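You operate a simulated robot arm through the tools that you are given. There is no shell and no other tool.

You run a simulated robot arm. Do the job below in one go: nothing can be reset, and whatever is moved stays where it is left.

Task
Turn the turntable to its blue mark, lock the brake, then sand and dust the brown sample.
Fine: the mark meets the pointer; sand with the 120 grit block, then wipe with the yellow tack cloth; put both back, leave the brake locked.

The check looks at the end state, three seconds after you hand in, the way a careful person would. Anything else that was tipped, shoved, dropped, spilled or broken makes it a failure. Flat cloth is picked up by pressing the open fingertips on it (5 to 10 N) and closing them slowly along it; thin cloth reads only 2 to 8 mm in the jaws.

Robot
A 6-joint arm with a two-finger gripper, fixed in place. Base frame: the origin is on the floor under the middle of its stand, x ahead of it, y to its left, z up. Units: mm, rad, N and s.
It reaches about 1572 mm from its shoulder. Its first joint turns from -2.897 to 2.897 rad. Payload 2.45 kg.
The TCP is the grasp point between the finger pads, 20 mm short of the fingertips. In the tool frame z runs along the fingers and y along their closing line. The gripper opens to 140 mm; its body begins 168 mm behind the TCP.
Orientation is told as [roll, pitch, yaw] about the base's x, y, z axes, in that order, counted from this pose: with the fingers straight down and closing along the base's y, the tool's x points along the base's -x, its y along +y and its z along -z.

Tools
- The arm moves only by the tool apply_moves. Its argument "plan" is a list of rows, each a list of 7 numbers: the turn, a rotation vector about the tool's x, y, z in rad, then the shift along the tool's x, y, z in mm, then the closure, from 0 (fully open) to 1 (shut). In form: [[wx, wy, wz, dx, dy, dz, grip], ...]. A call has 1 to 20 rows; each row shifts and turns the commanded pose from where the row before left it, along the tool's axes as they then stand. Rows are played at 5 a second. More than 50 mm and 0.15 rad between two rows, or a gripper value outside its range, and nothing of the call is played. Where a pose cannot be reached the arm comes as near as it can. A force on the tool above 40 N (or 10 N above the force at the start of the call, whichever is more), or a blocked arm, ends the call early, and 0.2 s more pass. Each finger travels about 45 mm/s and halts on what it meets, pressing with about 44 N; the grip force reading is that of the motor and also rises with nothing between the fingers. The clock runs only during rows and for 0.2 s after the last one: add rows that do not move to give the fingers time. It gives the time, the measured TCP pose, the force on the tool (base axes), the opening and the grip force at its end, in the units of the frame above (readings bear some noise), with the torque about the TCP (base axes, N m) and any sound that the robot's microphone picked up.
- Cameras (640 x 400 px; columns grow to the right, rows downward): "scene" is fixed at [220.1, -501.7, 1601.1]; the picture's right is [-0.01, -1.00, 0.00], its down [-0.96, 0.01, -0.29] and it looks along [0.29, -0.00, -0.96] (base axes); focal length 214 px, centre (320, 200). "wrist" rides on the gripper at [78, 11, -209] in the tool frame; the picture's right is [-0.14, 0.99, 0.00], its down [-0.92, -0.13, -0.37] and it looks along [-0.37, -0.05, 0.93] (tool axes); focal length 280 px, centre (320, 200). There is no depth. A picture from a camera that has moved, and an enlarged one, comes with that camera's place and axes in the base frame and with its lens.
- get_image(camera): a new picture of that camera. No time passes.
- enlarge(camera, box): a new picture of the part [left, top, right, bottom] of that camera's present view, enlarged. No time passes.
- sign_off(): hands the job in; it is judged then, once.

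Nothing tells you positions but the pictures and the camera data. Unless the task says otherwise, let go and move clear before handing in.

The tools are called after ">>>" by a JSON object that holds its "name" and its "arguments". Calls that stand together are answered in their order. apply_moves: Moves the arm, as the interface text tells. Its arguments: {"type":"object","properties":{"plan":{"type":"array"}},"required":["plan"]} The other tools are called the same way: get_image (camera) takes a picture; enlarge (camera, box) takes an enlarged picture of a part of a camera's view; sign_off () hands the job in.

At the start:

```text
time: 0.0
tool_pos: [765.7, -54.0, 1179.7]
tcp_rot: [0.001, -0.001, -0.001]
ft_force: [0.4, -0.2, -0.2]
moment: [0.02, 0.0, 0.03]
width: 140.1
grasp_force: 0.1
```

scene: 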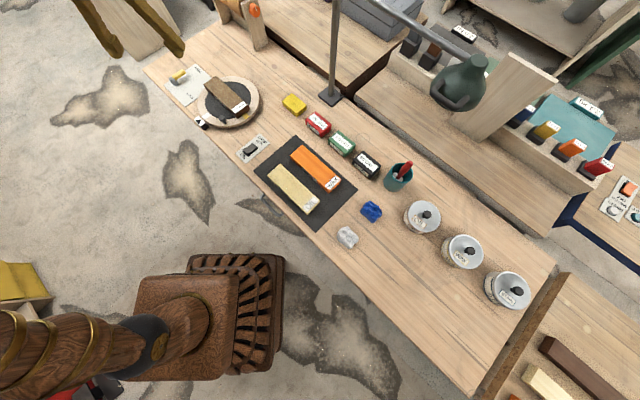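
wrist: 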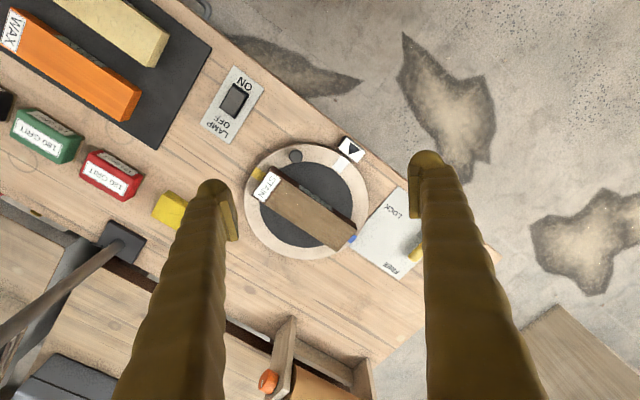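

I see a workbench with a turntable (brown sample on it), a brake plate with a lever, sanding blocks (red, green, black), a yellow cloth, and other items. I'll look closer before moving anything.

>>> {"name": "enlarge", "arguments": {"camera": "scene", "box": [150, 50, 310, 150]}}

>>> {"name": "enlarge", "arguments": {"camera": "wrist", "box": [220, 120, 440, 290]}}

>>> {"name": "enlarge", "arguments": {"camera": "scene", "box": [270, 80, 430, 180]}}

>>> {"name": "enlarge", "arguments": {"camera": "wrist", "box": [0, 60, 240, 260]}}

```text
4.00 times, centred on (230, 100) of scene
camera zoom: at [220.1, -501.7, 1601.1], right [-0.01, -1.0, 0.0], down [-0.96, 0.01, -0.29], along [0.29, 0.0, -0.96], focal length 858 px, centre (680, 600)
```

zoom: 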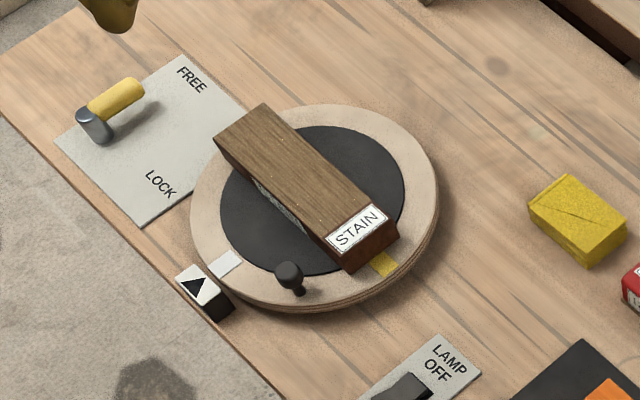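

```text
2.35 times, centred on (330, 205) of wrist
camera zoom: at [686.6, -42.9, 1387.7], right [0.14, 0.99, 0.0], down [0.92, -0.13, 0.37], along [0.37, -0.05, -0.93], focal length 660 px, centre (296, 188)
```

zoom: 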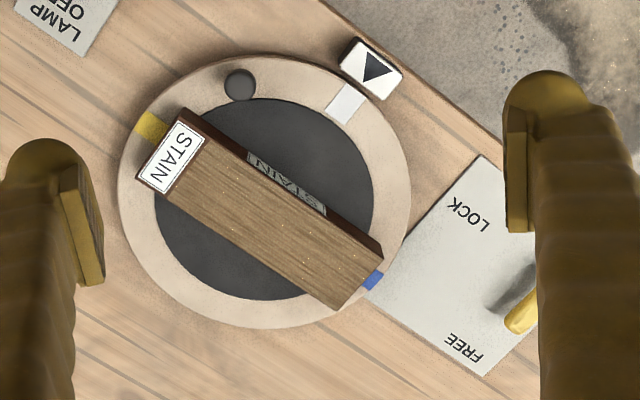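

```text
4.00 times, centred on (350, 130) of scene
camera zoom: at [220.1, -501.7, 1601.1], right [-0.01, -1.0, 0.0], down [-0.96, 0.01, -0.29], along [0.29, 0.0, -0.96], focal length 858 px, centre (200, 480)
```

zoom: 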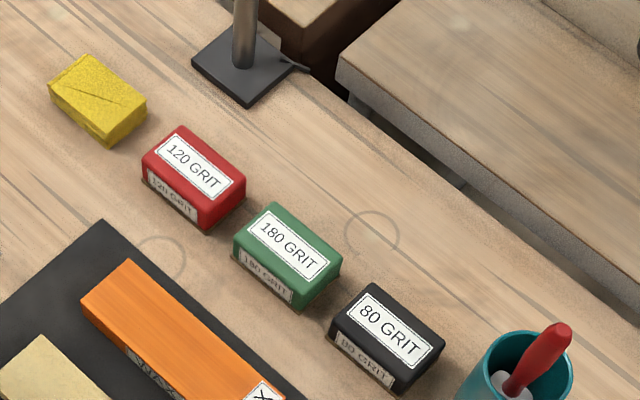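

```text
2.00 times, centred on (120, 160) of wrist
camera zoom: at [686.6, -42.9, 1387.7], right [0.14, 0.99, 0.0], down [0.92, -0.13, 0.37], along [0.37, -0.05, -0.93], focal length 561 px, centre (720, 280)
```

zoom: 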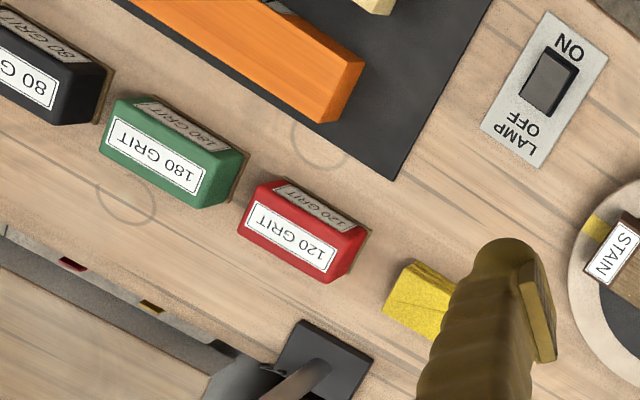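

I see the turntable (centre near [910, -104, 820]) with the white mark at the pointer and blue about 90° clockwise of it; the red 120 block is near [795, -500] and the cloth near [915, -393]. I'll lower the wrist camera for a closer look at the turntable and brake.

>>> {"name": "apply_moves", "arguments": {"plan": [[0, 0, 0, -13, -8, 34, 0], [0, 0, 0, -13, -8, 34, 0], [0, 0, 0, -13, -8, 34, 0], [0, 0, 0, -13, -8, 34, 0], [0, 0, 0, -13, -8, 34, 0]]}}

>>> {"name": "get_image", "arguments": {"camera": "wrist"}}

>>> {"name": "get_image", "arguments": {"camera": "scene"}}

```text
time: 1.2
tool_pos: [830.8, -90.4, 1008.8]
tcp_rot: [0.0, -0.001, 0.002]
ft_force: [-0.2, -0.5, -0.2]
moment: [0.02, 0.0, -0.03]
width: 139.7
grasp_force: 0.1
```

```text
taken
camera wrist: at [751.5, -80.1, 1217.1], right [0.14, 0.99, 0.0], down [0.92, -0.13, 0.37], along [0.37, -0.05, -0.93], focal length 280 px, centre (320, 200)
```

wrist: 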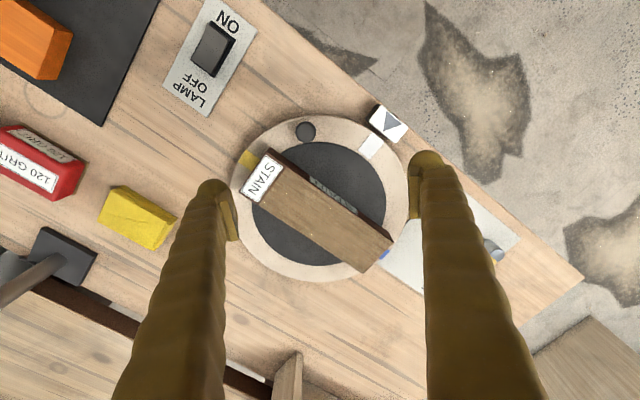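

```text
taken
```

scene: 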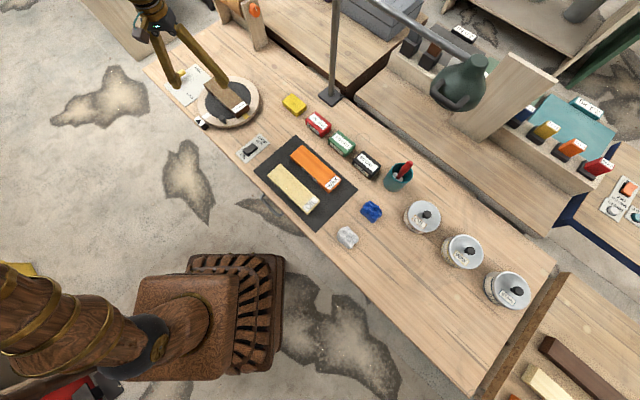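

The turntable is now closer; I want enlarged details of the marks, pointer, knob and cloth.

>>> {"name": "enlarge", "arguments": {"camera": "wrist", "box": [220, 90, 420, 290]}}

>>> {"name": "enlarge", "arguments": {"camera": "wrist", "box": [0, 100, 200, 300]}}

```text
2.00 times, centred on (320, 190) of wrist
camera zoom: at [751.5, -80.1, 1217.1], right [0.14, 0.99, 0.0], down [0.92, -0.13, 0.37], along [0.37, -0.05, -0.93], focal length 561 px, centre (320, 220)
```

zoom: 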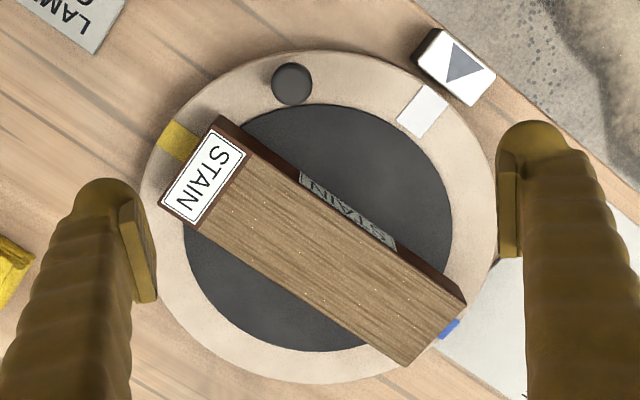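

```text
2.00 times, centred on (100, 200) of wrist
camera zoom: at [751.5, -80.1, 1217.1], right [0.14, 0.99, 0.0], down [0.92, -0.13, 0.37], along [0.37, -0.05, -0.93], focal length 561 px, centre (760, 200)
```

zoom: 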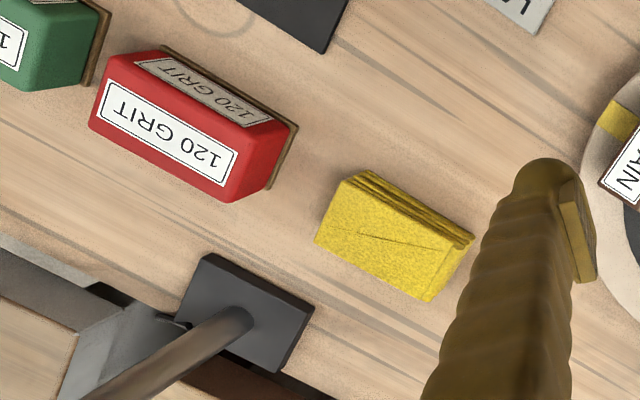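

The marks sit at about 45° (blue), 135° (white, at the pointer) and 225° (yellow), knob at 180°, so the table needs a quarter turn counter-clockwise. Next I look at the brake lever up close.

>>> {"name": "apply_moves", "arguments": {"plan": [[0, 0, 0, -19.6, 40, 0, 0], [0, 0, 0, -19.6, 40, 0, 0], [0, 0, 0, -19.6, 40, 0, 0], [0, 0, 0, -19.6, 40, 0, 0], [0, 0, 0, -19.6, 40, 0, 0], [0, 0, 0, -19.6, 40, 0, 0], [0, 0, 0, -19.6, 40, 0, 0]]}}

>>> {"name": "get_image", "arguments": {"camera": "wrist"}}

>>> {"name": "enlarge", "arguments": {"camera": "wrist", "box": [200, 80, 440, 280]}}

>>> {"name": "enlarge", "arguments": {"camera": "scene", "box": [150, 50, 270, 140]}}

```text
time: 2.8
tool_pos: [965.7, 187.9, 1009.3]
tcp_rot: [0.0, 0.001, -0.001]
ft_force: [-0.7, -0.2, 0.8]
moment: [0.01, -0.02, 0.0]
width: 139.8
grasp_force: 0.0
```

```text
taken
camera wrist: at [888.4, 197.2, 1218.4], right [0.14, 0.99, 0.0], down [0.92, -0.13, 0.37], along [0.37, -0.05, -0.93], focal length 280 px, centre (320, 200)
```

wrist: 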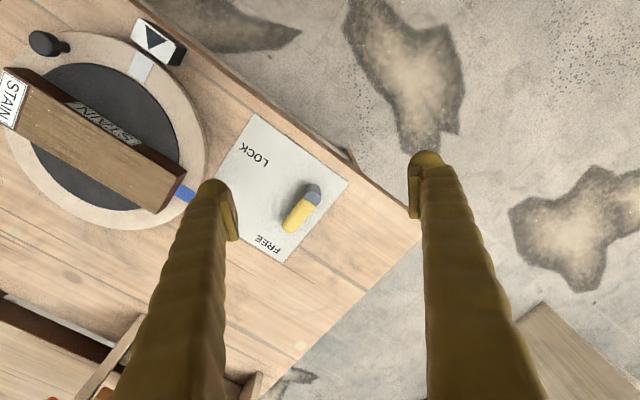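

```text
2.00 times, centred on (320, 180) of wrist
camera zoom: at [888.4, 197.2, 1218.4], right [0.14, 0.99, 0.0], down [0.92, -0.13, 0.37], along [0.37, -0.05, -0.93], focal length 561 px, centre (320, 240)
```

zoom: 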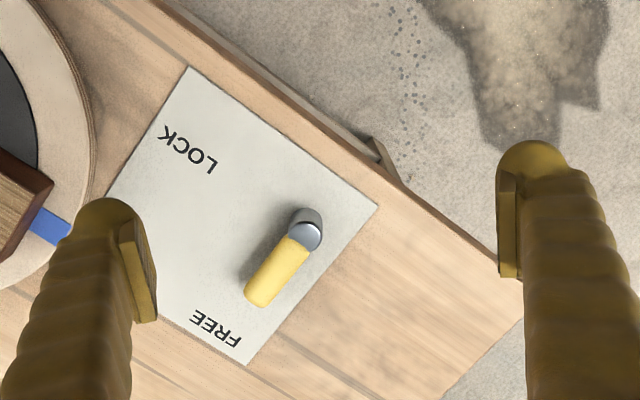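

```text
4.44 times, centred on (210, 95) of scene
camera zoom: at [220.1, -501.7, 1601.1], right [-0.01, -1.0, 0.0], down [-0.96, 0.01, -0.29], along [0.29, 0.0, -0.96], focal length 953 px, centre (809, 667)
```

zoom: 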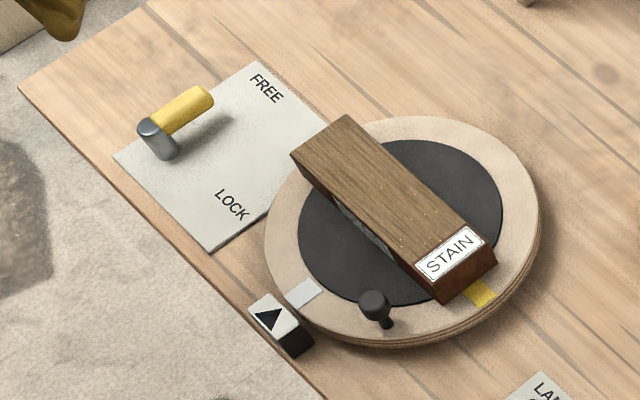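

The lever points to FREE (pivot near [1022, 168], handle tip near [1077, 121], LOCK a quarter turn clockwise). I'll close the fingers and go to a hover beside the knob (knob near [798, -105], top at z≈862) to push it around.

>>> {"name": "apply_moves", "arguments": {"plan": [[0, 0, 0, 24.1, -32, 14, 1], [0, 0, 0, 24.1, -32, 14, 1], [0, 0, 0, 24.1, -32, 14, 1], [0, 0, 0, 24.1, -32, 14, 1], [0, 0, 0, 24.1, -32, 14, 1], [0, 0, 0, 24.1, -32, 14, 1], [0, 0, 0, 24.1, -32, 14, 1], [0, 0, 0, 0, 0, 0, 1], [0, 0, 0, 0, 0, 0, 1]]}}

>>> {"name": "get_image", "arguments": {"camera": "wrist"}}

>>> {"name": "enlarge", "arguments": {"camera": "wrist", "box": [200, 80, 440, 280]}}

>>> {"name": "enlarge", "arguments": {"camera": "scene", "box": [130, 30, 290, 150]}}

```text
time: 4.8
tool_pos: [797.1, -36.6, 909.9]
tcp_rot: [-0.001, 0.0, 0.003]
ft_force: [-0.3, 0.3, 0.4]
moment: [0.0, -0.02, 0.05]
width: 0.0
grasp_force: 29.5
```

```text
taken
camera wrist: at [719.7, -26.2, 1118.7], right [0.14, 0.99, 0.0], down [0.92, -0.13, 0.37], along [0.37, -0.05, -0.93], focal length 280 px, centre (320, 200)
```

wrist: 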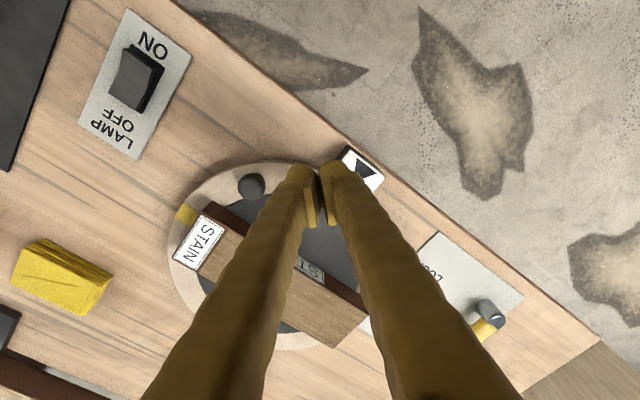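

```text
2.00 times, centred on (320, 180) of wrist
camera zoom: at [719.7, -26.2, 1118.7], right [0.14, 0.99, 0.0], down [0.92, -0.13, 0.37], along [0.37, -0.05, -0.93], focal length 561 px, centre (320, 240)
```

zoom: 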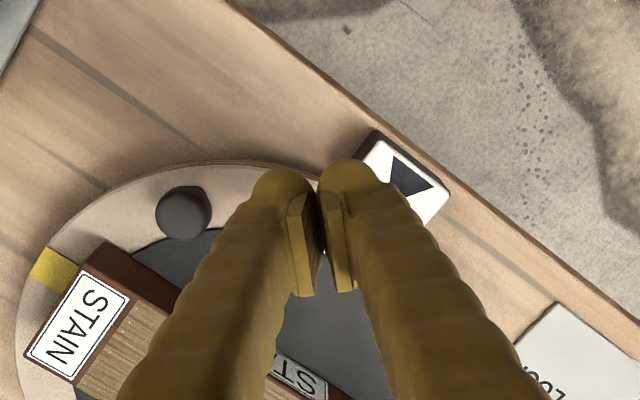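

```text
3.33 times, centred on (210, 90) of scene
camera zoom: at [220.1, -501.7, 1601.1], right [-0.01, -1.0, 0.0], down [-0.96, 0.01, -0.29], along [0.29, 0.0, -0.96], focal length 715 px, centre (687, 567)
```

zoom: 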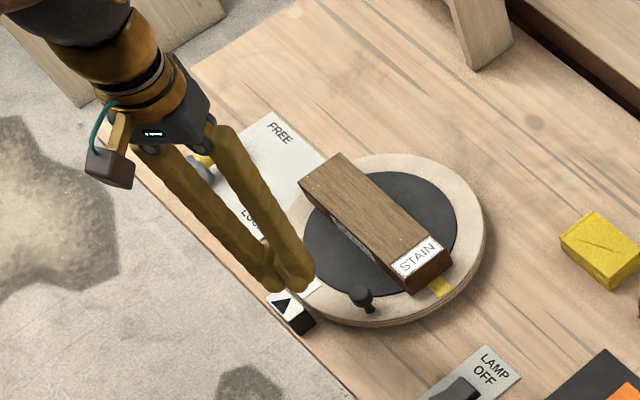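

The fingers are closed and hovering between pointer and knob. I'll test in the air how a combined turn and shift behaves before descending.

>>> {"name": "apply_moves", "arguments": {"plan": [[0, 0, -0.149, 0, -40, 0, 1], [0, 0, 0, 0, 0, 0, 1]]}}

```text
time: 5.4
tool_pos: [798.5, -75.0, 911.7]
tcp_rot: [0.001, -0.002, 0.15]
ft_force: [0.2, -0.7, -0.2]
moment: [-0.02, 0.0, 0.03]
width: 0.0
grasp_force: 29.4
```

Shifts are applied along the axes before the row's turn. Now I straighten, set down beside the knob with fingertips just above the table rim, and begin the push with the yaw following the table.

>>> {"name": "apply_moves", "arguments": {"plan": [[0, 0, 0.149, -3, 19.8, 0, 1], [0, 0, 0, 0, 0, 17, 1], [0, 0, 0, 0, 0, 17, 1], [0, 0, 0, 0, 0, 17, 1], [0, 0, 0, 0, 0, 0, 1]]}}

>>> {"name": "enlarge", "arguments": {"camera": "wrist", "box": [200, 80, 440, 280]}}

>>> {"name": "enlarge", "arguments": {"camera": "scene", "box": [150, 50, 290, 150]}}

```text
time: 6.6
tool_pos: [798.9, -56.3, 860.3]
tcp_rot: [-0.001, -0.001, -0.002]
ft_force: [-0.7, 0.9, 0.1]
moment: [0.0, 0.01, 0.01]
width: 0.2
grasp_force: 28.9
```

```text
2.00 times, centred on (320, 180) of wrist
camera zoom: at [720.6, -46.2, 1068.0], right [0.14, 0.99, 0.0], down [0.92, -0.13, 0.37], along [0.37, -0.05, -0.93], focal length 561 px, centre (320, 240)
```

zoom: 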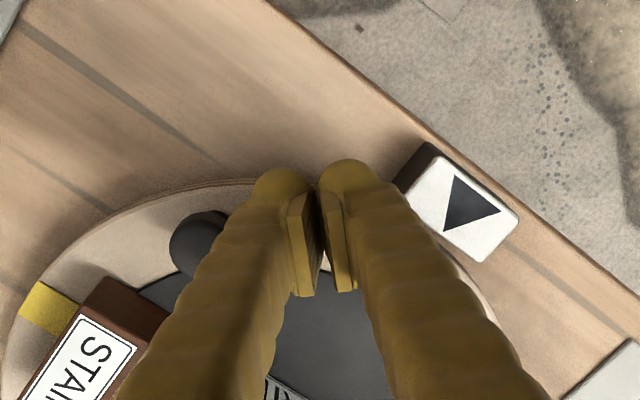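

```text
4.00 times, centred on (220, 100) of scene
camera zoom: at [220.1, -501.7, 1601.1], right [-0.01, -1.0, 0.0], down [-0.96, 0.01, -0.29], along [0.29, 0.0, -0.96], focal length 858 px, centre (720, 600)
```

zoom: 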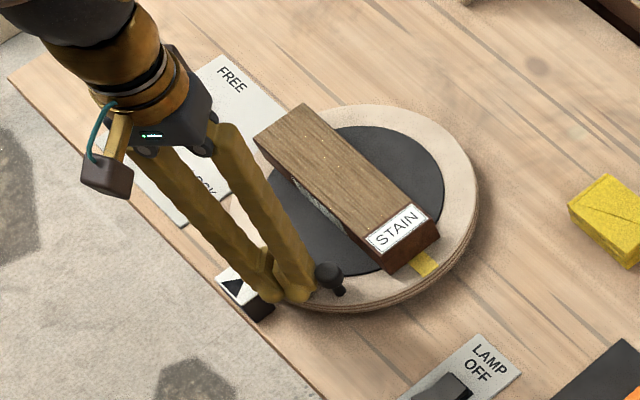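

The fingertips sit beside the knob with a small gap. I push the first part of the arc slowly and check.

>>> {"name": "apply_moves", "arguments": {"plan": [[0, 0, -0.05, 1.85, -6.05, 0, 1], [0, 0, -0.05, 1.85, -6.05, 0, 1], [0, 0, -0.05, 1.85, -6.05, 0, 1], [0, 0, -0.05, 1.85, -6.05, 0, 1], [0, 0, -0.05, 1.85, -6.05, 0, 1], [0, 0, -0.05, 1.85, -6.05, 0, 1], [0, 0, -0.05, 1.85, -6.05, 0, 1], [0, 0, -0.05, 1.85, -6.05, 0, 1]]}}

>>> {"name": "enlarge", "arguments": {"camera": "scene", "box": [150, 50, 290, 150]}}

>>> {"name": "get_image", "arguments": {"camera": "wrist"}}

```text
time: 8.4
tool_pos: [790.7, -106.6, 860.4]
tcp_rot: [0.0, 0.001, 0.401]
ft_force: [0.4, -0.1, 0.1]
moment: [0.03, 0.01, -0.01]
width: 0.0
grasp_force: 29.5
```

```text
4.00 times, centred on (220, 100) of scene
camera zoom: at [220.1, -501.7, 1601.1], right [-0.01, -1.0, 0.0], down [-0.96, 0.01, -0.29], along [0.29, 0.0, -0.96], focal length 858 px, centre (720, 600)
```

zoom: 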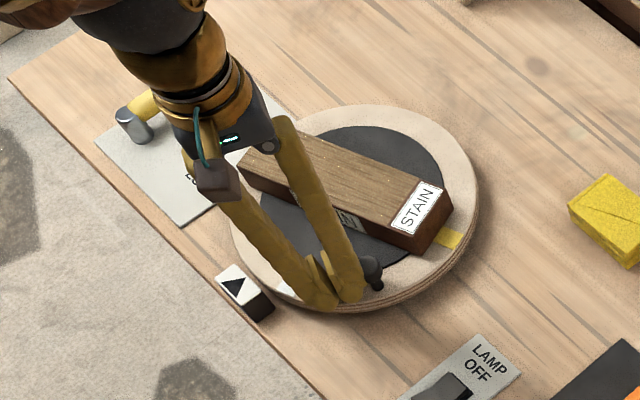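

```text
taken
camera wrist: at [714.9, -128.3, 1068.7], right [-0.26, 0.97, 0.0], down [0.9, 0.24, 0.37], along [0.36, 0.1, -0.93], focal length 280 px, centre (320, 200)
```

wrist: 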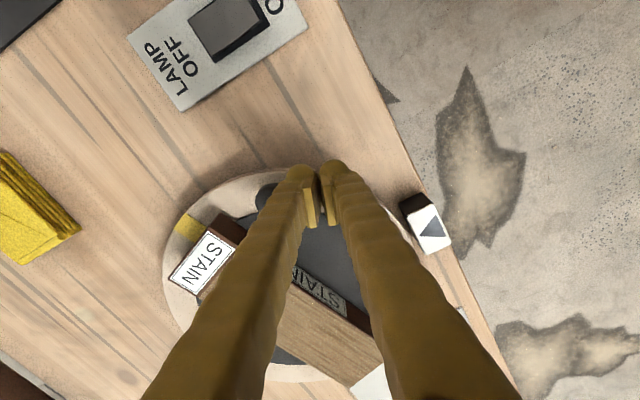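

The table turns easily with very little force. I continue the arc for another 0.8 rad, then check.

>>> {"name": "apply_moves", "arguments": {"plan": [[0, 0, -0.05, 2.1, -6.05, 0, 1], [0, 0, -0.05, 2.1, -6.05, 0, 1], [0, 0, -0.05, 2.1, -6.05, 0, 1], [0, 0, -0.05, 2.1, -6.05, 0, 1], [0, 0, -0.05, 2.1, -6.05, 0, 1], [0, 0, -0.05, 2.1, -6.05, 0, 1], [0, 0, -0.05, 2.1, -6.05, 0, 1], [0, 0, -0.05, 2.1, -6.05, 0, 1], [0, 0, -0.05, 2.1, -6.05, 0, 1], [0, 0, -0.05, 2.1, -6.05, 0, 1], [0, 0, -0.05, 2.1, -6.05, 0, 1], [0, 0, -0.05, 2.1, -6.05, 0, 1], [0, 0, -0.05, 2.1, -6.05, 0, 1], [0, 0, -0.05, 2.1, -6.05, 0, 1], [0, 0, -0.05, 2.1, -6.05, 0, 1], [0, 0, -0.05, 2.1, -6.05, 0, 1]]}}

>>> {"name": "enlarge", "arguments": {"camera": "scene", "box": [150, 50, 290, 150]}}

>>> {"name": "get_image", "arguments": {"camera": "wrist"}}

```text
time: 11.8
tool_pos: [834.3, -197.3, 860.1]
tcp_rot: [0.002, 0.0, 1.199]
ft_force: [-0.4, 0.2, -0.3]
moment: [0.02, -0.04, -0.02]
width: 0.0
grasp_force: 29.3
```

```text
4.00 times, centred on (220, 100) of scene
camera zoom: at [220.1, -501.7, 1601.1], right [-0.01, -1.0, 0.0], down [-0.96, 0.01, -0.29], along [0.29, 0.0, -0.96], focal length 858 px, centre (720, 600)
```

zoom: 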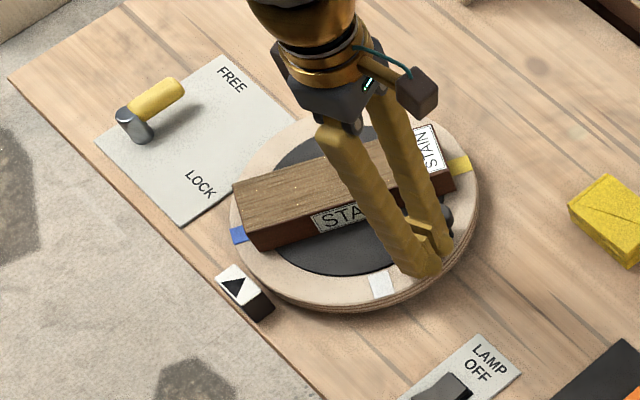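

```text
taken
camera wrist: at [795.4, -266.1, 1068.1], right [-0.87, 0.49, 0.0], down [0.45, 0.81, 0.37], along [0.18, 0.32, -0.93], focal length 280 px, centre (320, 200)
```

wrist: 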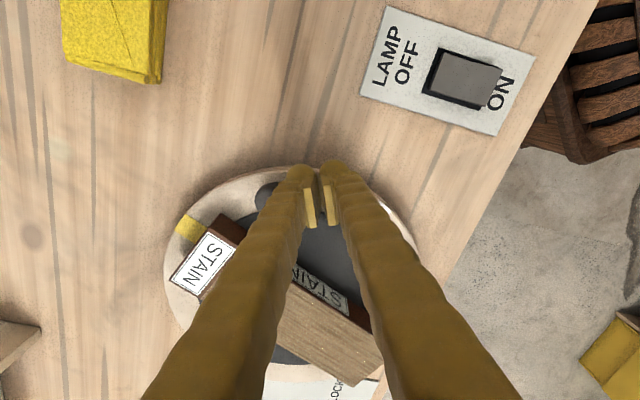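

Blue is now at about 114° and needs to reach about 135°. I push 0.3 rad more and check again.

>>> {"name": "apply_moves", "arguments": {"plan": [[0, 0, -0.05, 2.1, -6.05, 0, 1], [0, 0, -0.05, 2.1, -6.05, 0, 1], [0, 0, -0.05, 2.1, -6.05, 0, 1], [0, 0, -0.05, 2.1, -6.05, 0, 1], [0, 0, -0.05, 2.1, -6.05, 0, 1], [0, 0, -0.05, 2.1, -6.05, 0, 1]]}}

>>> {"name": "enlarge", "arguments": {"camera": "scene", "box": [180, 80, 260, 140]}}

```text
time: 13.2
tool_pos: [865.1, -218.5, 860.0]
tcp_rot: [0.0, 0.0, 1.499]
ft_force: [0.0, -0.4, 0.6]
moment: [0.01, -0.01, 0.0]
width: 0.3
grasp_force: 29.5
```

```text
6.67 times, centred on (220, 110) of scene
camera zoom: at [220.1, -501.7, 1601.1], right [-0.01, -1.0, 0.0], down [-0.96, 0.01, -0.29], along [0.29, 0.0, -0.96], focal length 1430 px, centre (987, 800)
```

zoom: 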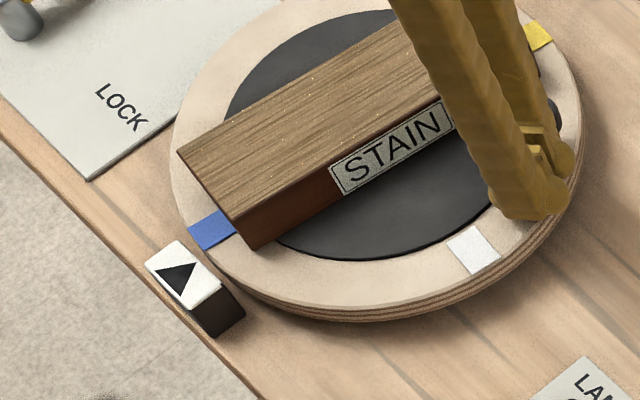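

Blue is nearly at the pointer. I take a tighter enlargement of the pointer and the mark.

>>> {"name": "enlarge", "arguments": {"camera": "scene", "box": [192, 100, 224, 128]}}

>>> {"name": "get_image", "arguments": {"camera": "wrist"}}

```text
14.29 times, centred on (208, 114) of scene
camera zoom: at [220.1, -501.7, 1601.1], right [-0.01, -1.0, 0.0], down [-0.96, 0.01, -0.29], along [0.29, 0.0, -0.96], focal length 3064 px, centre (1920, 1429)
```

zoom: 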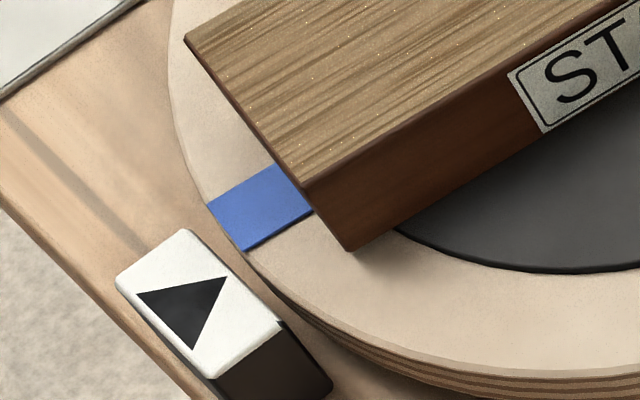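

```text
taken
camera wrist: at [848.4, -295.5, 1068.9], right [-0.98, 0.21, 0.0], down [0.19, 0.91, 0.37], along [0.08, 0.36, -0.93], focal length 280 px, centre (320, 200)
```

wrist: 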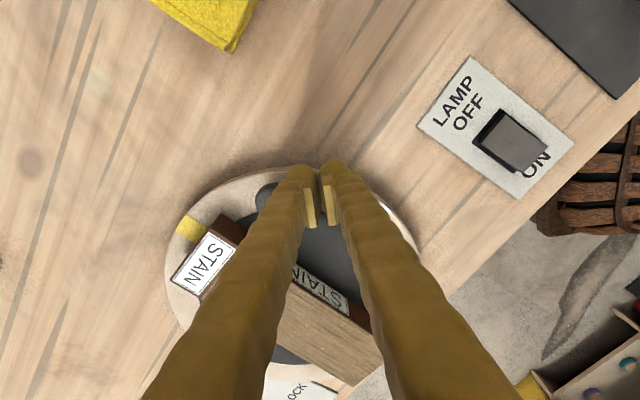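

Blue looks roughly 5° short, but parallax from the scene camera makes this unreliable. I'll back off the knob, lift, and look straight down at the pointer with the wrist camera.

>>> {"name": "apply_moves", "arguments": {"plan": [[0, 0, 0, 0, 15, 0, 1], [0, 0, 0, 0, 15, 0, 1], [0, 0, 0, 0, 0, -49, 1], [0, 0, 0, 0, 0, -49, 1], [0, 0, 0, 0, 0, -49, 1], [0, 0, 0, 0, 0, -49, 1], [0, 0, 0, -48.8, 4.1, 0, 1], [0, 0, 0, -48.8, 4.1, 0, 1], [0, 0, 0, -48.8, 4.1, 0, 1], [0, 0, 0, -48.8, 4.1, 0, 1], [0, 0, 0, -48.8, 4.1, 0, 1], [0, 0, 0, -48.8, 4.1, 0, 1], [0, 0, 0, 0, 0, 0, 1]]}}

>>> {"name": "get_image", "arguments": {"camera": "wrist"}}

```text
time: 16.0
tool_pos: [832.1, 81.1, 1055.4]
tcp_rot: [-0.001, 0.002, 1.495]
ft_force: [-0.4, -0.6, 0.2]
moment: [0.03, 0.02, 0.02]
width: 0.0
grasp_force: 29.3
```

```text
taken
camera wrist: at [815.3, 3.9, 1263.7], right [-0.98, 0.21, 0.0], down [0.19, 0.91, 0.37], along [0.08, 0.36, -0.93], focal length 280 px, centre (320, 200)
```

wrist: 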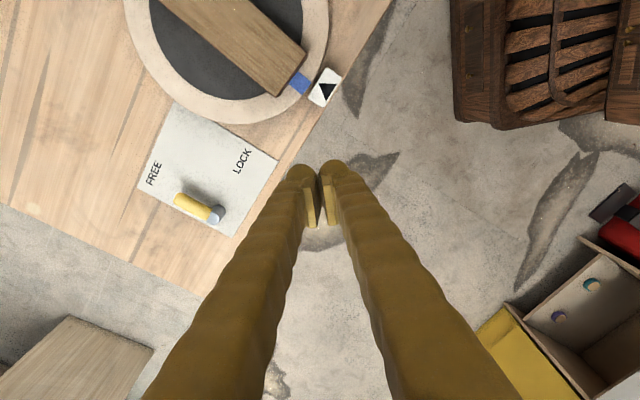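

>>> {"name": "enlarge", "arguments": {"camera": "wrist", "box": [270, 50, 360, 120]}}

>>> {"name": "enlarge", "arguments": {"camera": "wrist", "box": [110, 0, 360, 150]}}

```text
5.71 times, centred on (315, 85) of wrist
camera zoom: at [815.3, 3.9, 1263.7], right [-0.98, 0.21, 0.0], down [0.19, 0.91, 0.37], along [0.08, 0.36, -0.93], focal length 1602 px, centre (349, 857)
```

zoom: 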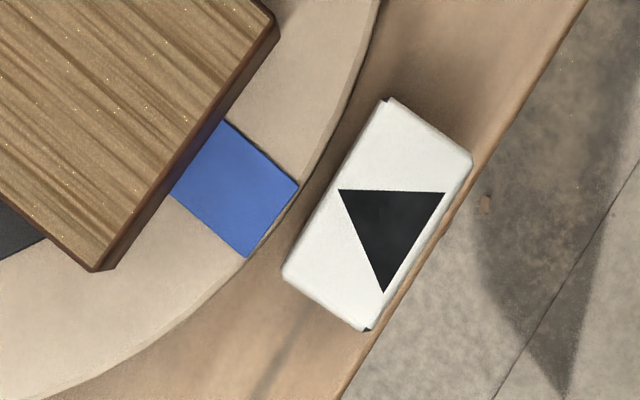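

```text
2.56 times, centred on (235, 75) of wrist
camera zoom: at [815.3, 3.9, 1263.7], right [-0.98, 0.21, 0.0], down [0.19, 0.91, 0.37], along [0.08, 0.36, -0.93], focal length 718 px, centre (538, 520)
```

zoom: 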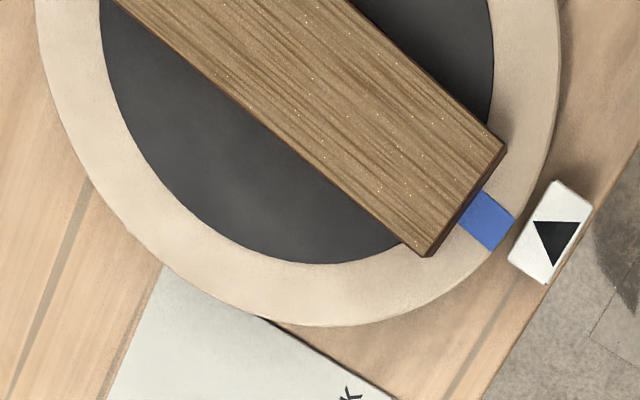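

From above, the pointer lies at 135.2° and the blue mark at about 128.9°, so 0.11 rad is still missing. I go back to the knob and push exactly that much more.

>>> {"name": "apply_moves", "arguments": {"plan": [[0, 0, 0, 48.8, -4.1, 0, 1], [0, 0, 0, 48.8, -4.1, 0, 1], [0, 0, 0, 48.8, -4.1, 0, 1], [0, 0, 0, 48.8, -4.1, 0, 1], [0, 0, 0, 48.8, -4.1, 0, 1], [0, 0, 0, 48.8, -4.1, 0, 1], [0, 0, 0, 0, 0, 49, 1], [0, 0, 0, 0, 0, 49, 1], [0, 0, 0, 0, 0, 49, 1], [0, 0, 0, 0, 0, 49, 1], [0, 0, 0, 0, -15, 0, 1], [0, 0, 0, 0, -14, 0, 1], [0, 0, 0, 0, 0, 0, 1]]}}

>>> {"name": "enlarge", "arguments": {"camera": "scene", "box": [192, 100, 224, 128]}}

```text
time: 18.8
tool_pos: [865.7, -216.0, 857.9]
tcp_rot: [-0.001, -0.001, 1.499]
ft_force: [0.2, 0.4, -0.3]
moment: [0.01, -0.02, 0.01]
width: 0.0
grasp_force: 29.1
```

```text
14.29 times, centred on (208, 114) of scene
camera zoom: at [220.1, -501.7, 1601.1], right [-0.01, -1.0, 0.0], down [-0.96, 0.01, -0.29], along [0.29, 0.0, -0.96], focal length 3064 px, centre (1920, 1429)
```

zoom: 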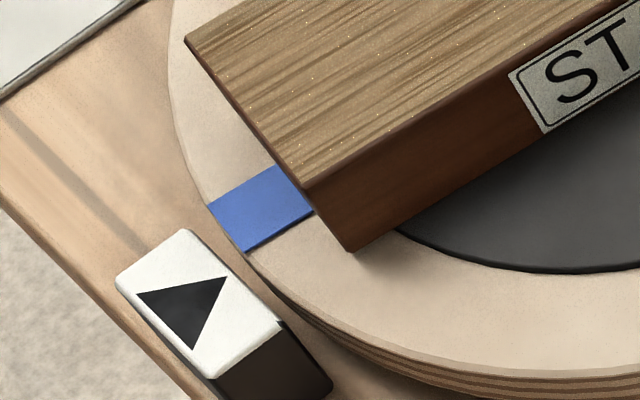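

The table has stayed put and the finger is back at the knob. Now the final small push.

>>> {"name": "apply_moves", "arguments": {"plan": [[0, 0, 0, 0, -1, 0, 1], [0, 0, -0.022, 0.99, -2.6, 0, 1], [0, 0, -0.022, 0.99, -2.6, 0, 1], [0, 0, -0.022, 0.99, -2.6, 0, 1], [0, 0, -0.022, 0.99, -2.6, 0, 1], [0, 0, -0.018, 0.8, -2.1, 0, 1], [0, 0, 0, 0, 0, 0, 1], [0, 0, 0, 0, 0, 0, 1]]}}

>>> {"name": "enlarge", "arguments": {"camera": "scene", "box": [192, 100, 224, 128]}}

```text
time: 20.6
tool_pos: [877.7, -223.0, 861.0]
tcp_rot: [-0.001, -0.001, 1.604]
ft_force: [-0.6, 0.3, -0.2]
moment: [0.0, 0.04, 0.0]
width: 0.1
grasp_force: 29.8
```

```text
14.29 times, centred on (208, 114) of scene
camera zoom: at [220.1, -501.7, 1601.1], right [-0.01, -1.0, 0.0], down [-0.96, 0.01, -0.29], along [0.29, 0.0, -0.96], focal length 3064 px, centre (1920, 1429)
```

zoom: 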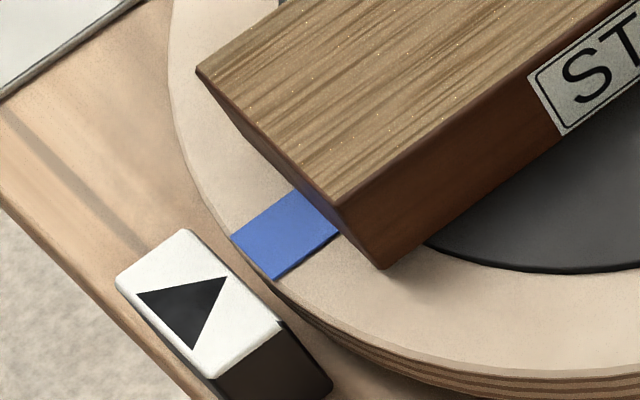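

The mark moved about 5°; I back off and check again from above the pointer.

>>> {"name": "apply_moves", "arguments": {"plan": [[0, 0, 0, 0, 15, 0, 1], [0, 0, 0, 0, 15, 0, 1], [0, 0, 0, 0, 0, -49, 1], [0, 0, 0, 0, 0, -49, 1], [0, 0, 0, 0, 0, -49, 1], [0, 0, 0, 0, 0, -49, 1], [0, 0, 0, -43.8, 2, 0, 1], [0, 0, 0, -43.8, 2, 0, 1], [0, 0, 0, -43.8, 2, 0, 1], [0, 0, 0, -43.8, 2, 0, 1], [0, 0, 0, -43.8, 2, 0, 1], [0, 0, 0, -43.8, 2, 0, 1], [0, 0, 0, -43.8, 2, 0, 1], [0, 0, 0, 0, 0, 0, 1]]}}

>>> {"name": "enlarge", "arguments": {"camera": "wrist", "box": [270, 50, 360, 120]}}

```text
time: 23.6
tool_pos: [822.1, 84.2, 1054.7]
tcp_rot: [0.0, -0.001, 1.603]
ft_force: [-0.1, -0.9, 0.1]
moment: [0.05, 0.02, 0.03]
width: 0.2
grasp_force: 29.6
```

```text
5.71 times, centred on (315, 85) of wrist
camera zoom: at [813.7, 4.9, 1263.8], right [-0.99, 0.1, 0.0], down [0.1, 0.92, 0.37], along [0.04, 0.37, -0.93], focal length 1602 px, centre (349, 857)
```

zoom: 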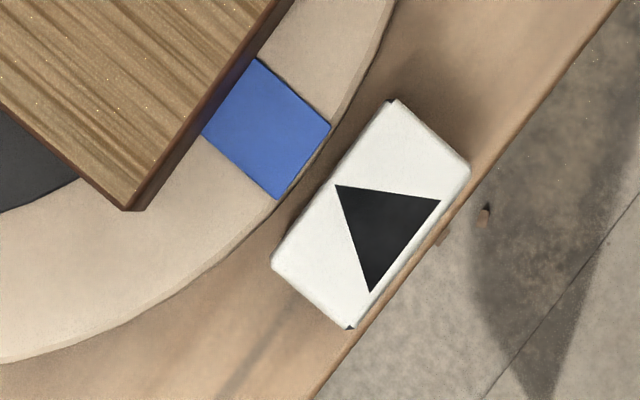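

Blue now sits at 135° within about half a degree of the pointer — the mark meets it. Next I turn the gripper and go above the brake lever to measure it.

>>> {"name": "apply_moves", "arguments": {"plan": [[0, 0, -0.1255, 0, 0, 0, 1], [0, 0, -0.1255, 0, 0, 0, 1], [0, 0, -0.1255, 0, 0, 0, 1], [0, 0, -0.1255, 0, 0, 0, 1], [0, 0, -0.1255, 0, 0, 0, 1], [0, 0, -0.1255, 0, 0, 0, 1], [0, 0, 0, 8.8, -41, 0, 1], [0, 0, 0, 8.8, -41, 0, 1], [0, 0, 0, 8.8, -41, 0, 1], [0, 0, 0, 8.8, -41, 0, 1], [0, 0, 0, 8.8, -41, 0, 1], [0, 0, 0, 0, 0, 0, 1]]}}

>>> {"name": "get_image", "arguments": {"camera": "wrist"}}

>>> {"name": "enlarge", "arguments": {"camera": "wrist", "box": [240, 30, 400, 150]}}

```text
time: 26.2
tool_pos: [1000.5, 194.9, 1053.1]
tcp_rot: [-0.002, -0.001, 2.358]
ft_force: [0.2, 0.8, -0.2]
moment: [0.03, 0.0, 0.02]
width: 0.0
grasp_force: 29.5
```

```text
taken
camera wrist: at [1046.7, 131.3, 1262.2], right [-0.8, -0.6, 0.0], down [-0.56, 0.74, 0.37], along [-0.22, 0.29, -0.93], focal length 280 px, centre (320, 200)
```

wrist: 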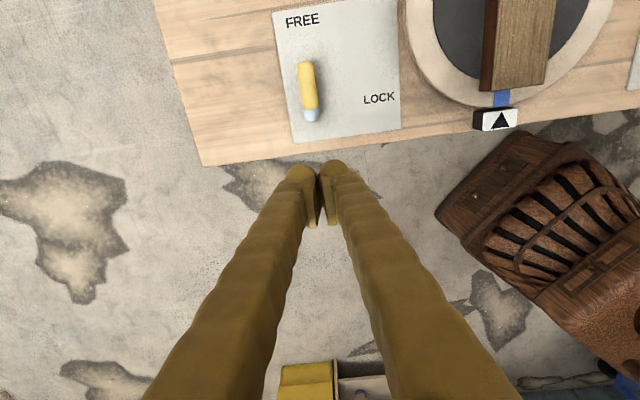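

```text
3.33 times, centred on (320, 90) of wrist
camera zoom: at [1046.7, 131.3, 1262.2], right [-0.8, -0.6, 0.0], down [-0.56, 0.74, 0.37], along [-0.22, 0.29, -0.93], focal length 935 px, centre (320, 567)
```

zoom: 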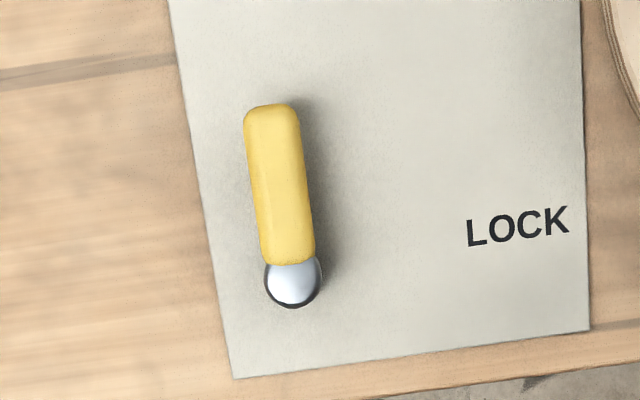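

The lever pivot is at about [1035, 167], handle 69 mm long at −46°, top around z 840. I'll set the closed fingers beside the handle's outer side and then sweep it clockwise to LOCK.

>>> {"name": "apply_moves", "arguments": {"plan": [[0, 0, 0, 32.4, -18.3, 0, 1], [0, 0, 0, 32.4, -18.3, 0, 1], [0, 0, 0, 32.4, -18.3, 0, 1], [0, 0, 0, 0, 0, 45, 1], [0, 0, 0, 0, 0, 45, 1], [0, 0, 0, 0, 0, 45, 1], [0, 0, 0, 0, 0, 40, 1], [0, 0, 0, 0, 0, 20, 1], [0, 0, 0, 0, 0, 0, 1]]}}

>>> {"name": "enlarge", "arguments": {"camera": "scene", "box": [140, 40, 260, 130]}}

>>> {"name": "get_image", "arguments": {"camera": "wrist"}}

```text
time: 28.2
tool_pos: [1107.5, 167.3, 862.1]
tcp_rot: [-0.001, 0.001, 2.359]
ft_force: [0.0, -1.2, 0.4]
moment: [-0.02, 0.0, 0.04]
width: 0.0
grasp_force: 29.5
```

```text
4.44 times, centred on (200, 85) of scene
camera zoom: at [220.1, -501.7, 1601.1], right [-0.01, -1.0, 0.0], down [-0.96, 0.01, -0.29], along [0.29, 0.0, -0.96], focal length 953 px, centre (853, 711)
```

zoom: 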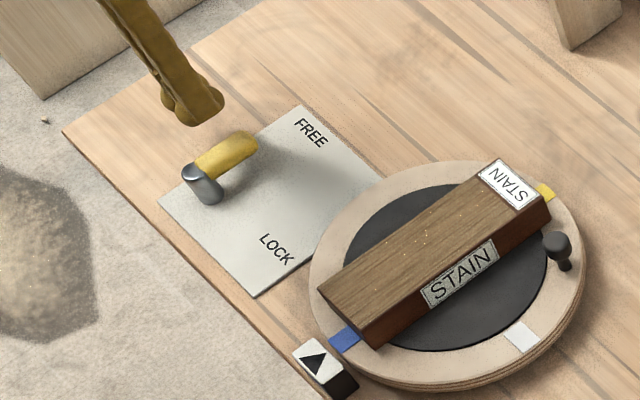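

```text
taken
camera wrist: at [1154.9, 103.7, 1071.3], right [-0.8, -0.6, 0.0], down [-0.56, 0.74, 0.37], along [-0.22, 0.29, -0.93], focal length 280 px, centre (320, 200)
```

wrist: 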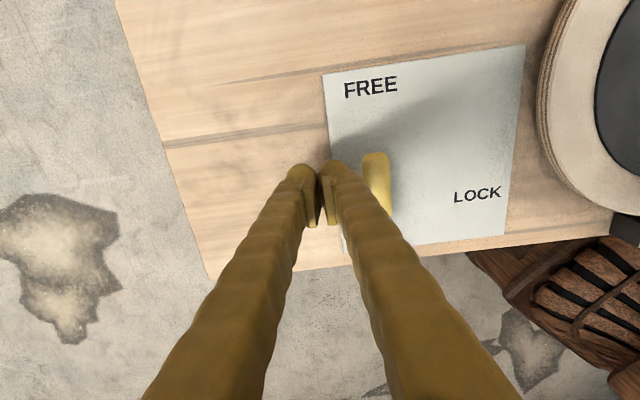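

The fingers are beside the handle but still a bit high. I lower 20 mm, close the gap, and begin the sweep.

>>> {"name": "apply_moves", "arguments": {"plan": [[0, 0, 0, 0, 0, 20, 1], [0, 0, 0, 0, 5, 0, 1], [0, 0, 0, 0, 5, 0, 1], [0, 0, 0.05, 1.93, 2.65, 0, 1], [0, 0, 0.05, 1.93, 2.65, 0, 1], [0, 0, 0.05, 1.93, 2.65, 0, 1], [0, 0, 0.05, 1.93, 2.65, 0, 1], [0, 0, 0.05, 1.93, 2.65, 0, 1], [0, 0, 0.05, 1.93, 2.65, 0, 1], [0, 0, 0, 0, 0, 0, 1]]}}

>>> {"name": "enlarge", "arguments": {"camera": "scene", "box": [140, 40, 260, 130]}}

>>> {"name": "get_image", "arguments": {"camera": "wrist"}}

```text
time: 30.4
tool_pos: [1095.4, 141.8, 840.6]
tcp_rot: [-0.001, 0.001, 2.06]
ft_force: [0.5, -0.3, 0.9]
moment: [0.0, 0.03, 0.0]
width: 0.0
grasp_force: 29.4
```

```text
4.44 times, centred on (200, 85) of scene
camera zoom: at [220.1, -501.7, 1601.1], right [-0.01, -1.0, 0.0], down [-0.96, 0.01, -0.29], along [0.29, 0.0, -0.96], focal length 953 px, centre (853, 711)
```

zoom: 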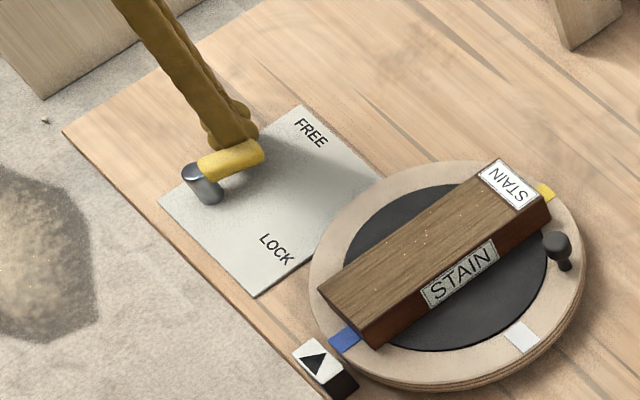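

```text
taken
camera wrist: at [1122.3, 66.4, 1049.6], right [-0.94, -0.34, 0.0], down [-0.32, 0.87, 0.37], along [-0.13, 0.35, -0.93], focal length 280 px, centre (320, 200)
```

wrist: 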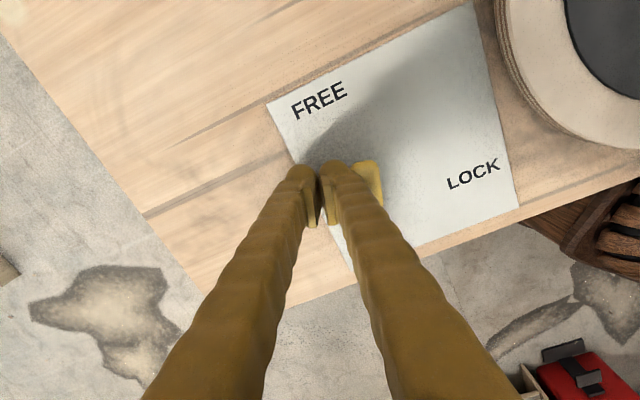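

The lever follows smoothly with low force. I continue the sweep.

>>> {"name": "apply_moves", "arguments": {"plan": [[0, 0, 0.05, 2.0, 2.6, 0, 1], [0, 0, 0.05, 2.0, 2.6, 0, 1], [0, 0, 0.05, 2.0, 2.6, 0, 1], [0, 0, 0.05, 2.0, 2.6, 0, 1], [0, 0, 0.05, 2.0, 2.6, 0, 1], [0, 0, 0.05, 2.0, 2.6, 0, 1], [0, 0, 0.05, 2.0, 2.6, 0, 1], [0, 0, 0.05, 2.0, 2.6, 0, 1], [0, 0, 0.05, 2.0, 2.6, 0, 1], [0, 0, 0.05, 2.0, 2.6, 0, 1], [0, 0, 0.05, 2.0, 2.6, 0, 1], [0, 0, 0.05, 2.0, 2.6, 0, 1], [0, 0, 0.05, 2.0, 2.6, 0, 1], [0, 0, 0.05, 2.0, 2.6, 0, 1], [0, 0, 0.05, 2.0, 2.6, 0, 1], [0, 0, 0.05, 2.0, 2.6, 0, 1], [0, 0, 0, 0, 0, 0, 1]]}}

>>> {"name": "enlarge", "arguments": {"camera": "scene", "box": [140, 40, 260, 130]}}

>>> {"name": "get_image", "arguments": {"camera": "wrist"}}

```text
time: 34.0
tool_pos: [1057.5, 106.1, 840.9]
tcp_rot: [-0.001, 0.0, 1.257]
ft_force: [-0.1, -0.2, 0.2]
moment: [0.0, -0.01, 0.0]
width: 0.0
grasp_force: 29.3
```

```text
4.44 times, centred on (200, 85) of scene
camera zoom: at [220.1, -501.7, 1601.1], right [-0.01, -1.0, 0.0], down [-0.96, 0.01, -0.29], along [0.29, 0.0, -0.96], focal length 953 px, centre (853, 711)
```

zoom: 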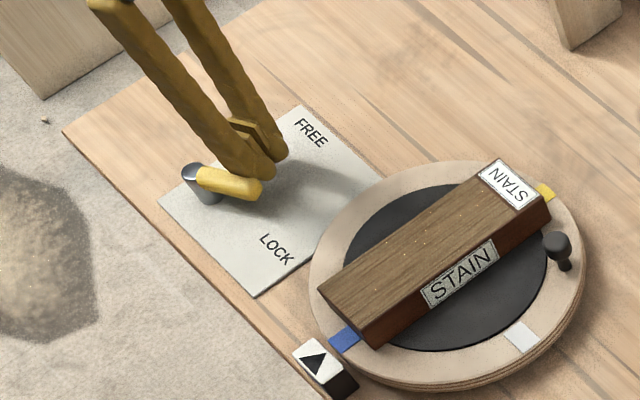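

```text
taken
camera wrist: at [1023.2, 33.7, 1049.5], right [-0.9, 0.44, 0.0], down [0.4, 0.84, 0.37], along [0.16, 0.33, -0.93], focal length 280 px, centre (320, 200)
```

wrist: 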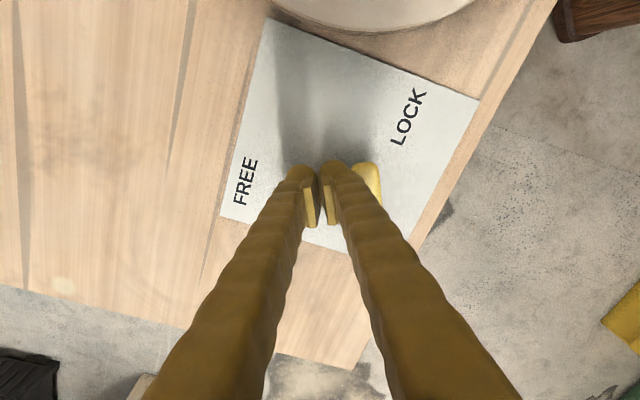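

The lever is a bit past half way. I continue toward LOCK and watch for a stop.

>>> {"name": "apply_moves", "arguments": {"plan": [[0, 0, 0.05, 2.0, 2.6, 0, 1], [0, 0, 0.05, 2.0, 2.6, 0, 1], [0, 0, 0.05, 2.0, 2.6, 0, 1], [0, 0, 0.05, 2.0, 2.6, 0, 1], [0, 0, 0.05, 2.0, 2.6, 0, 1], [0, 0, 0.05, 2.0, 2.6, 0, 1], [0, 0, 0.05, 2.0, 2.6, 0, 1], [0, 0, 0.05, 2.0, 2.6, 0, 1], [0, 0, 0, 0, 0, 0, 1]]}}

>>> {"name": "enlarge", "arguments": {"camera": "scene", "box": [140, 40, 260, 130]}}

>>> {"name": "get_image", "arguments": {"camera": "wrist"}}

```text
time: 36.0
tool_pos: [1031.0, 102.3, 840.8]
tcp_rot: [0.002, 0.0, 0.859]
ft_force: [-0.3, -0.2, 0.8]
moment: [-0.01, 0.0, 0.0]
width: 0.0
grasp_force: 29.6
```

```text
4.44 times, centred on (200, 85) of scene
camera zoom: at [220.1, -501.7, 1601.1], right [-0.01, -1.0, 0.0], down [-0.96, 0.01, -0.29], along [0.29, 0.0, -0.96], focal length 953 px, centre (853, 711)
```

zoom: 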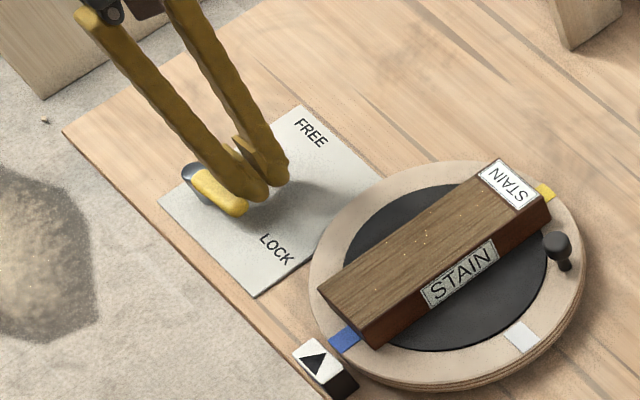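

```text
taken
camera wrist: at [972.7, 48.3, 1049.3], right [-0.66, 0.75, 0.0], down [0.7, 0.61, 0.37], along [0.28, 0.24, -0.93], focal length 280 px, centre (320, 200)
```

wrist: 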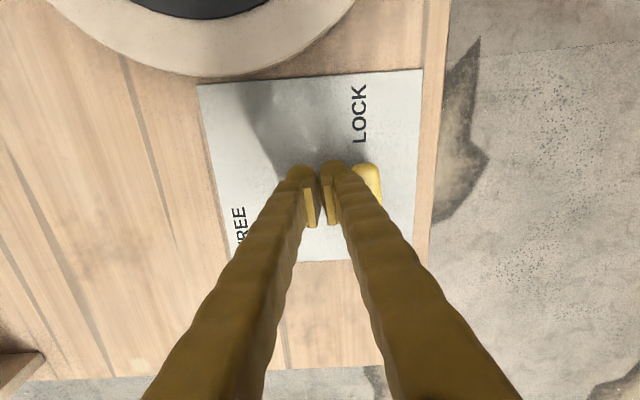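

The lever is nearly parallel to the bench edge now. I push the last few degrees gently until it meets its stop.

>>> {"name": "apply_moves", "arguments": {"plan": [[0, 0, 0.03, 1.2, 1.56, 0, 1], [0, 0, 0.03, 1.2, 1.56, 0, 1], [0, 0, 0.03, 1.2, 1.56, 0, 1], [0, 0, 0.03, 1.2, 1.56, 0, 1], [0, 0, 0, 0, 0, 0, 1]]}}

>>> {"name": "enlarge", "arguments": {"camera": "scene", "box": [160, 60, 220, 105]}}

```text
time: 37.2
tool_pos: [1024.7, 101.4, 840.1]
tcp_rot: [-0.001, 0.0, 0.74]
ft_force: [9.5, -5.3, -3.1]
moment: [-0.07, -0.08, 0.07]
width: 0.0
grasp_force: 29.4
```

```text
8.89 times, centred on (190, 82) of scene
camera zoom: at [220.1, -501.7, 1601.1], right [-0.01, -1.0, 0.0], down [-0.96, 0.01, -0.29], along [0.29, 0.0, -0.96], focal length 1906 px, centre (1476, 1244)
```

zoom: 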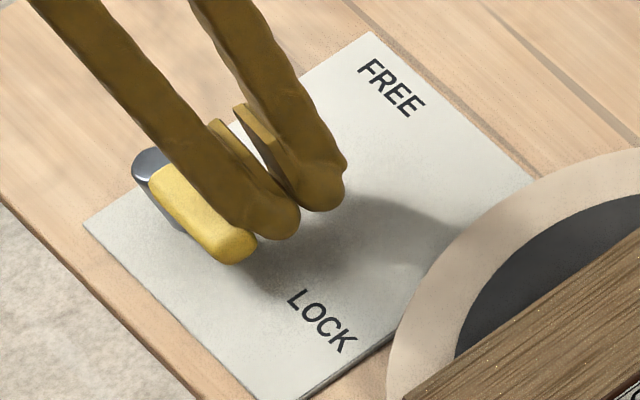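

A reaction of about 11 N shows the lever resting on its stop at LOCK. I back off, rise, and verify both lever and mark.

>>> {"name": "apply_moves", "arguments": {"plan": [[0, 0, 0, 0, -10, 0, 1], [0, 0, 0, 0, -15, 0, 1], [0, 0, 0, 0, 0, -45, 1], [0, 0, 0, 0, 0, -45, 1], [0, 0, 0, 0, 0, -45, 1], [0, 0, 0, 0, 0, -45, 1], [0, 0, 0, 0, 0, -45, 1], [0, 0, 0, 0, 0, 0, 1]]}}

>>> {"name": "get_image", "arguments": {"camera": "wrist"}}

>>> {"name": "enlarge", "arguments": {"camera": "scene", "box": [160, 60, 280, 140]}}

```text
time: 39.0
tool_pos: [1041.1, 83.8, 1065.7]
tcp_rot: [0.0, 0.0, 0.74]
ft_force: [0.0, -0.1, -0.6]
moment: [-0.02, 0.01, 0.01]
width: 0.1
grasp_force: 28.9
```

```text
taken
camera wrist: at [976.9, 38.9, 1274.1], right [-0.57, 0.82, 0.0], down [0.77, 0.53, 0.37], along [0.3, 0.21, -0.93], focal length 280 px, centre (320, 200)
```

wrist: 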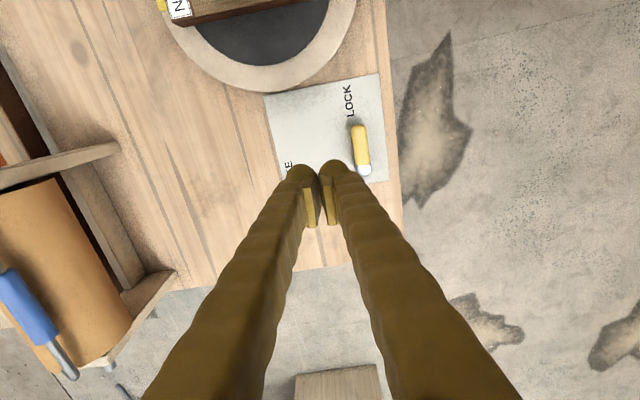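

```text
5.00 times, centred on (220, 100) of scene
camera zoom: at [220.1, -501.7, 1601.1], right [-0.01, -1.0, 0.0], down [-0.96, 0.01, -0.29], along [0.29, 0.0, -0.96], focal length 1072 px, centre (820, 700)
```

zoom: 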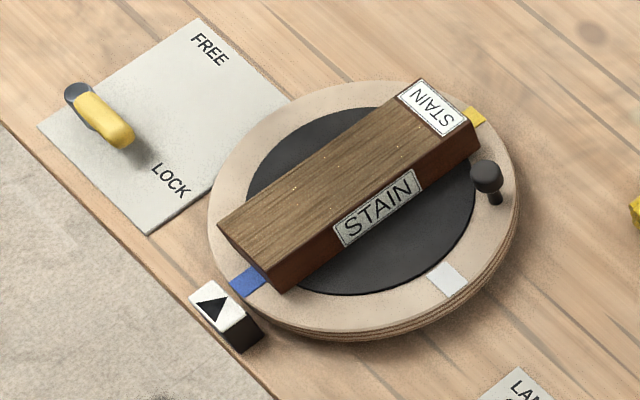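

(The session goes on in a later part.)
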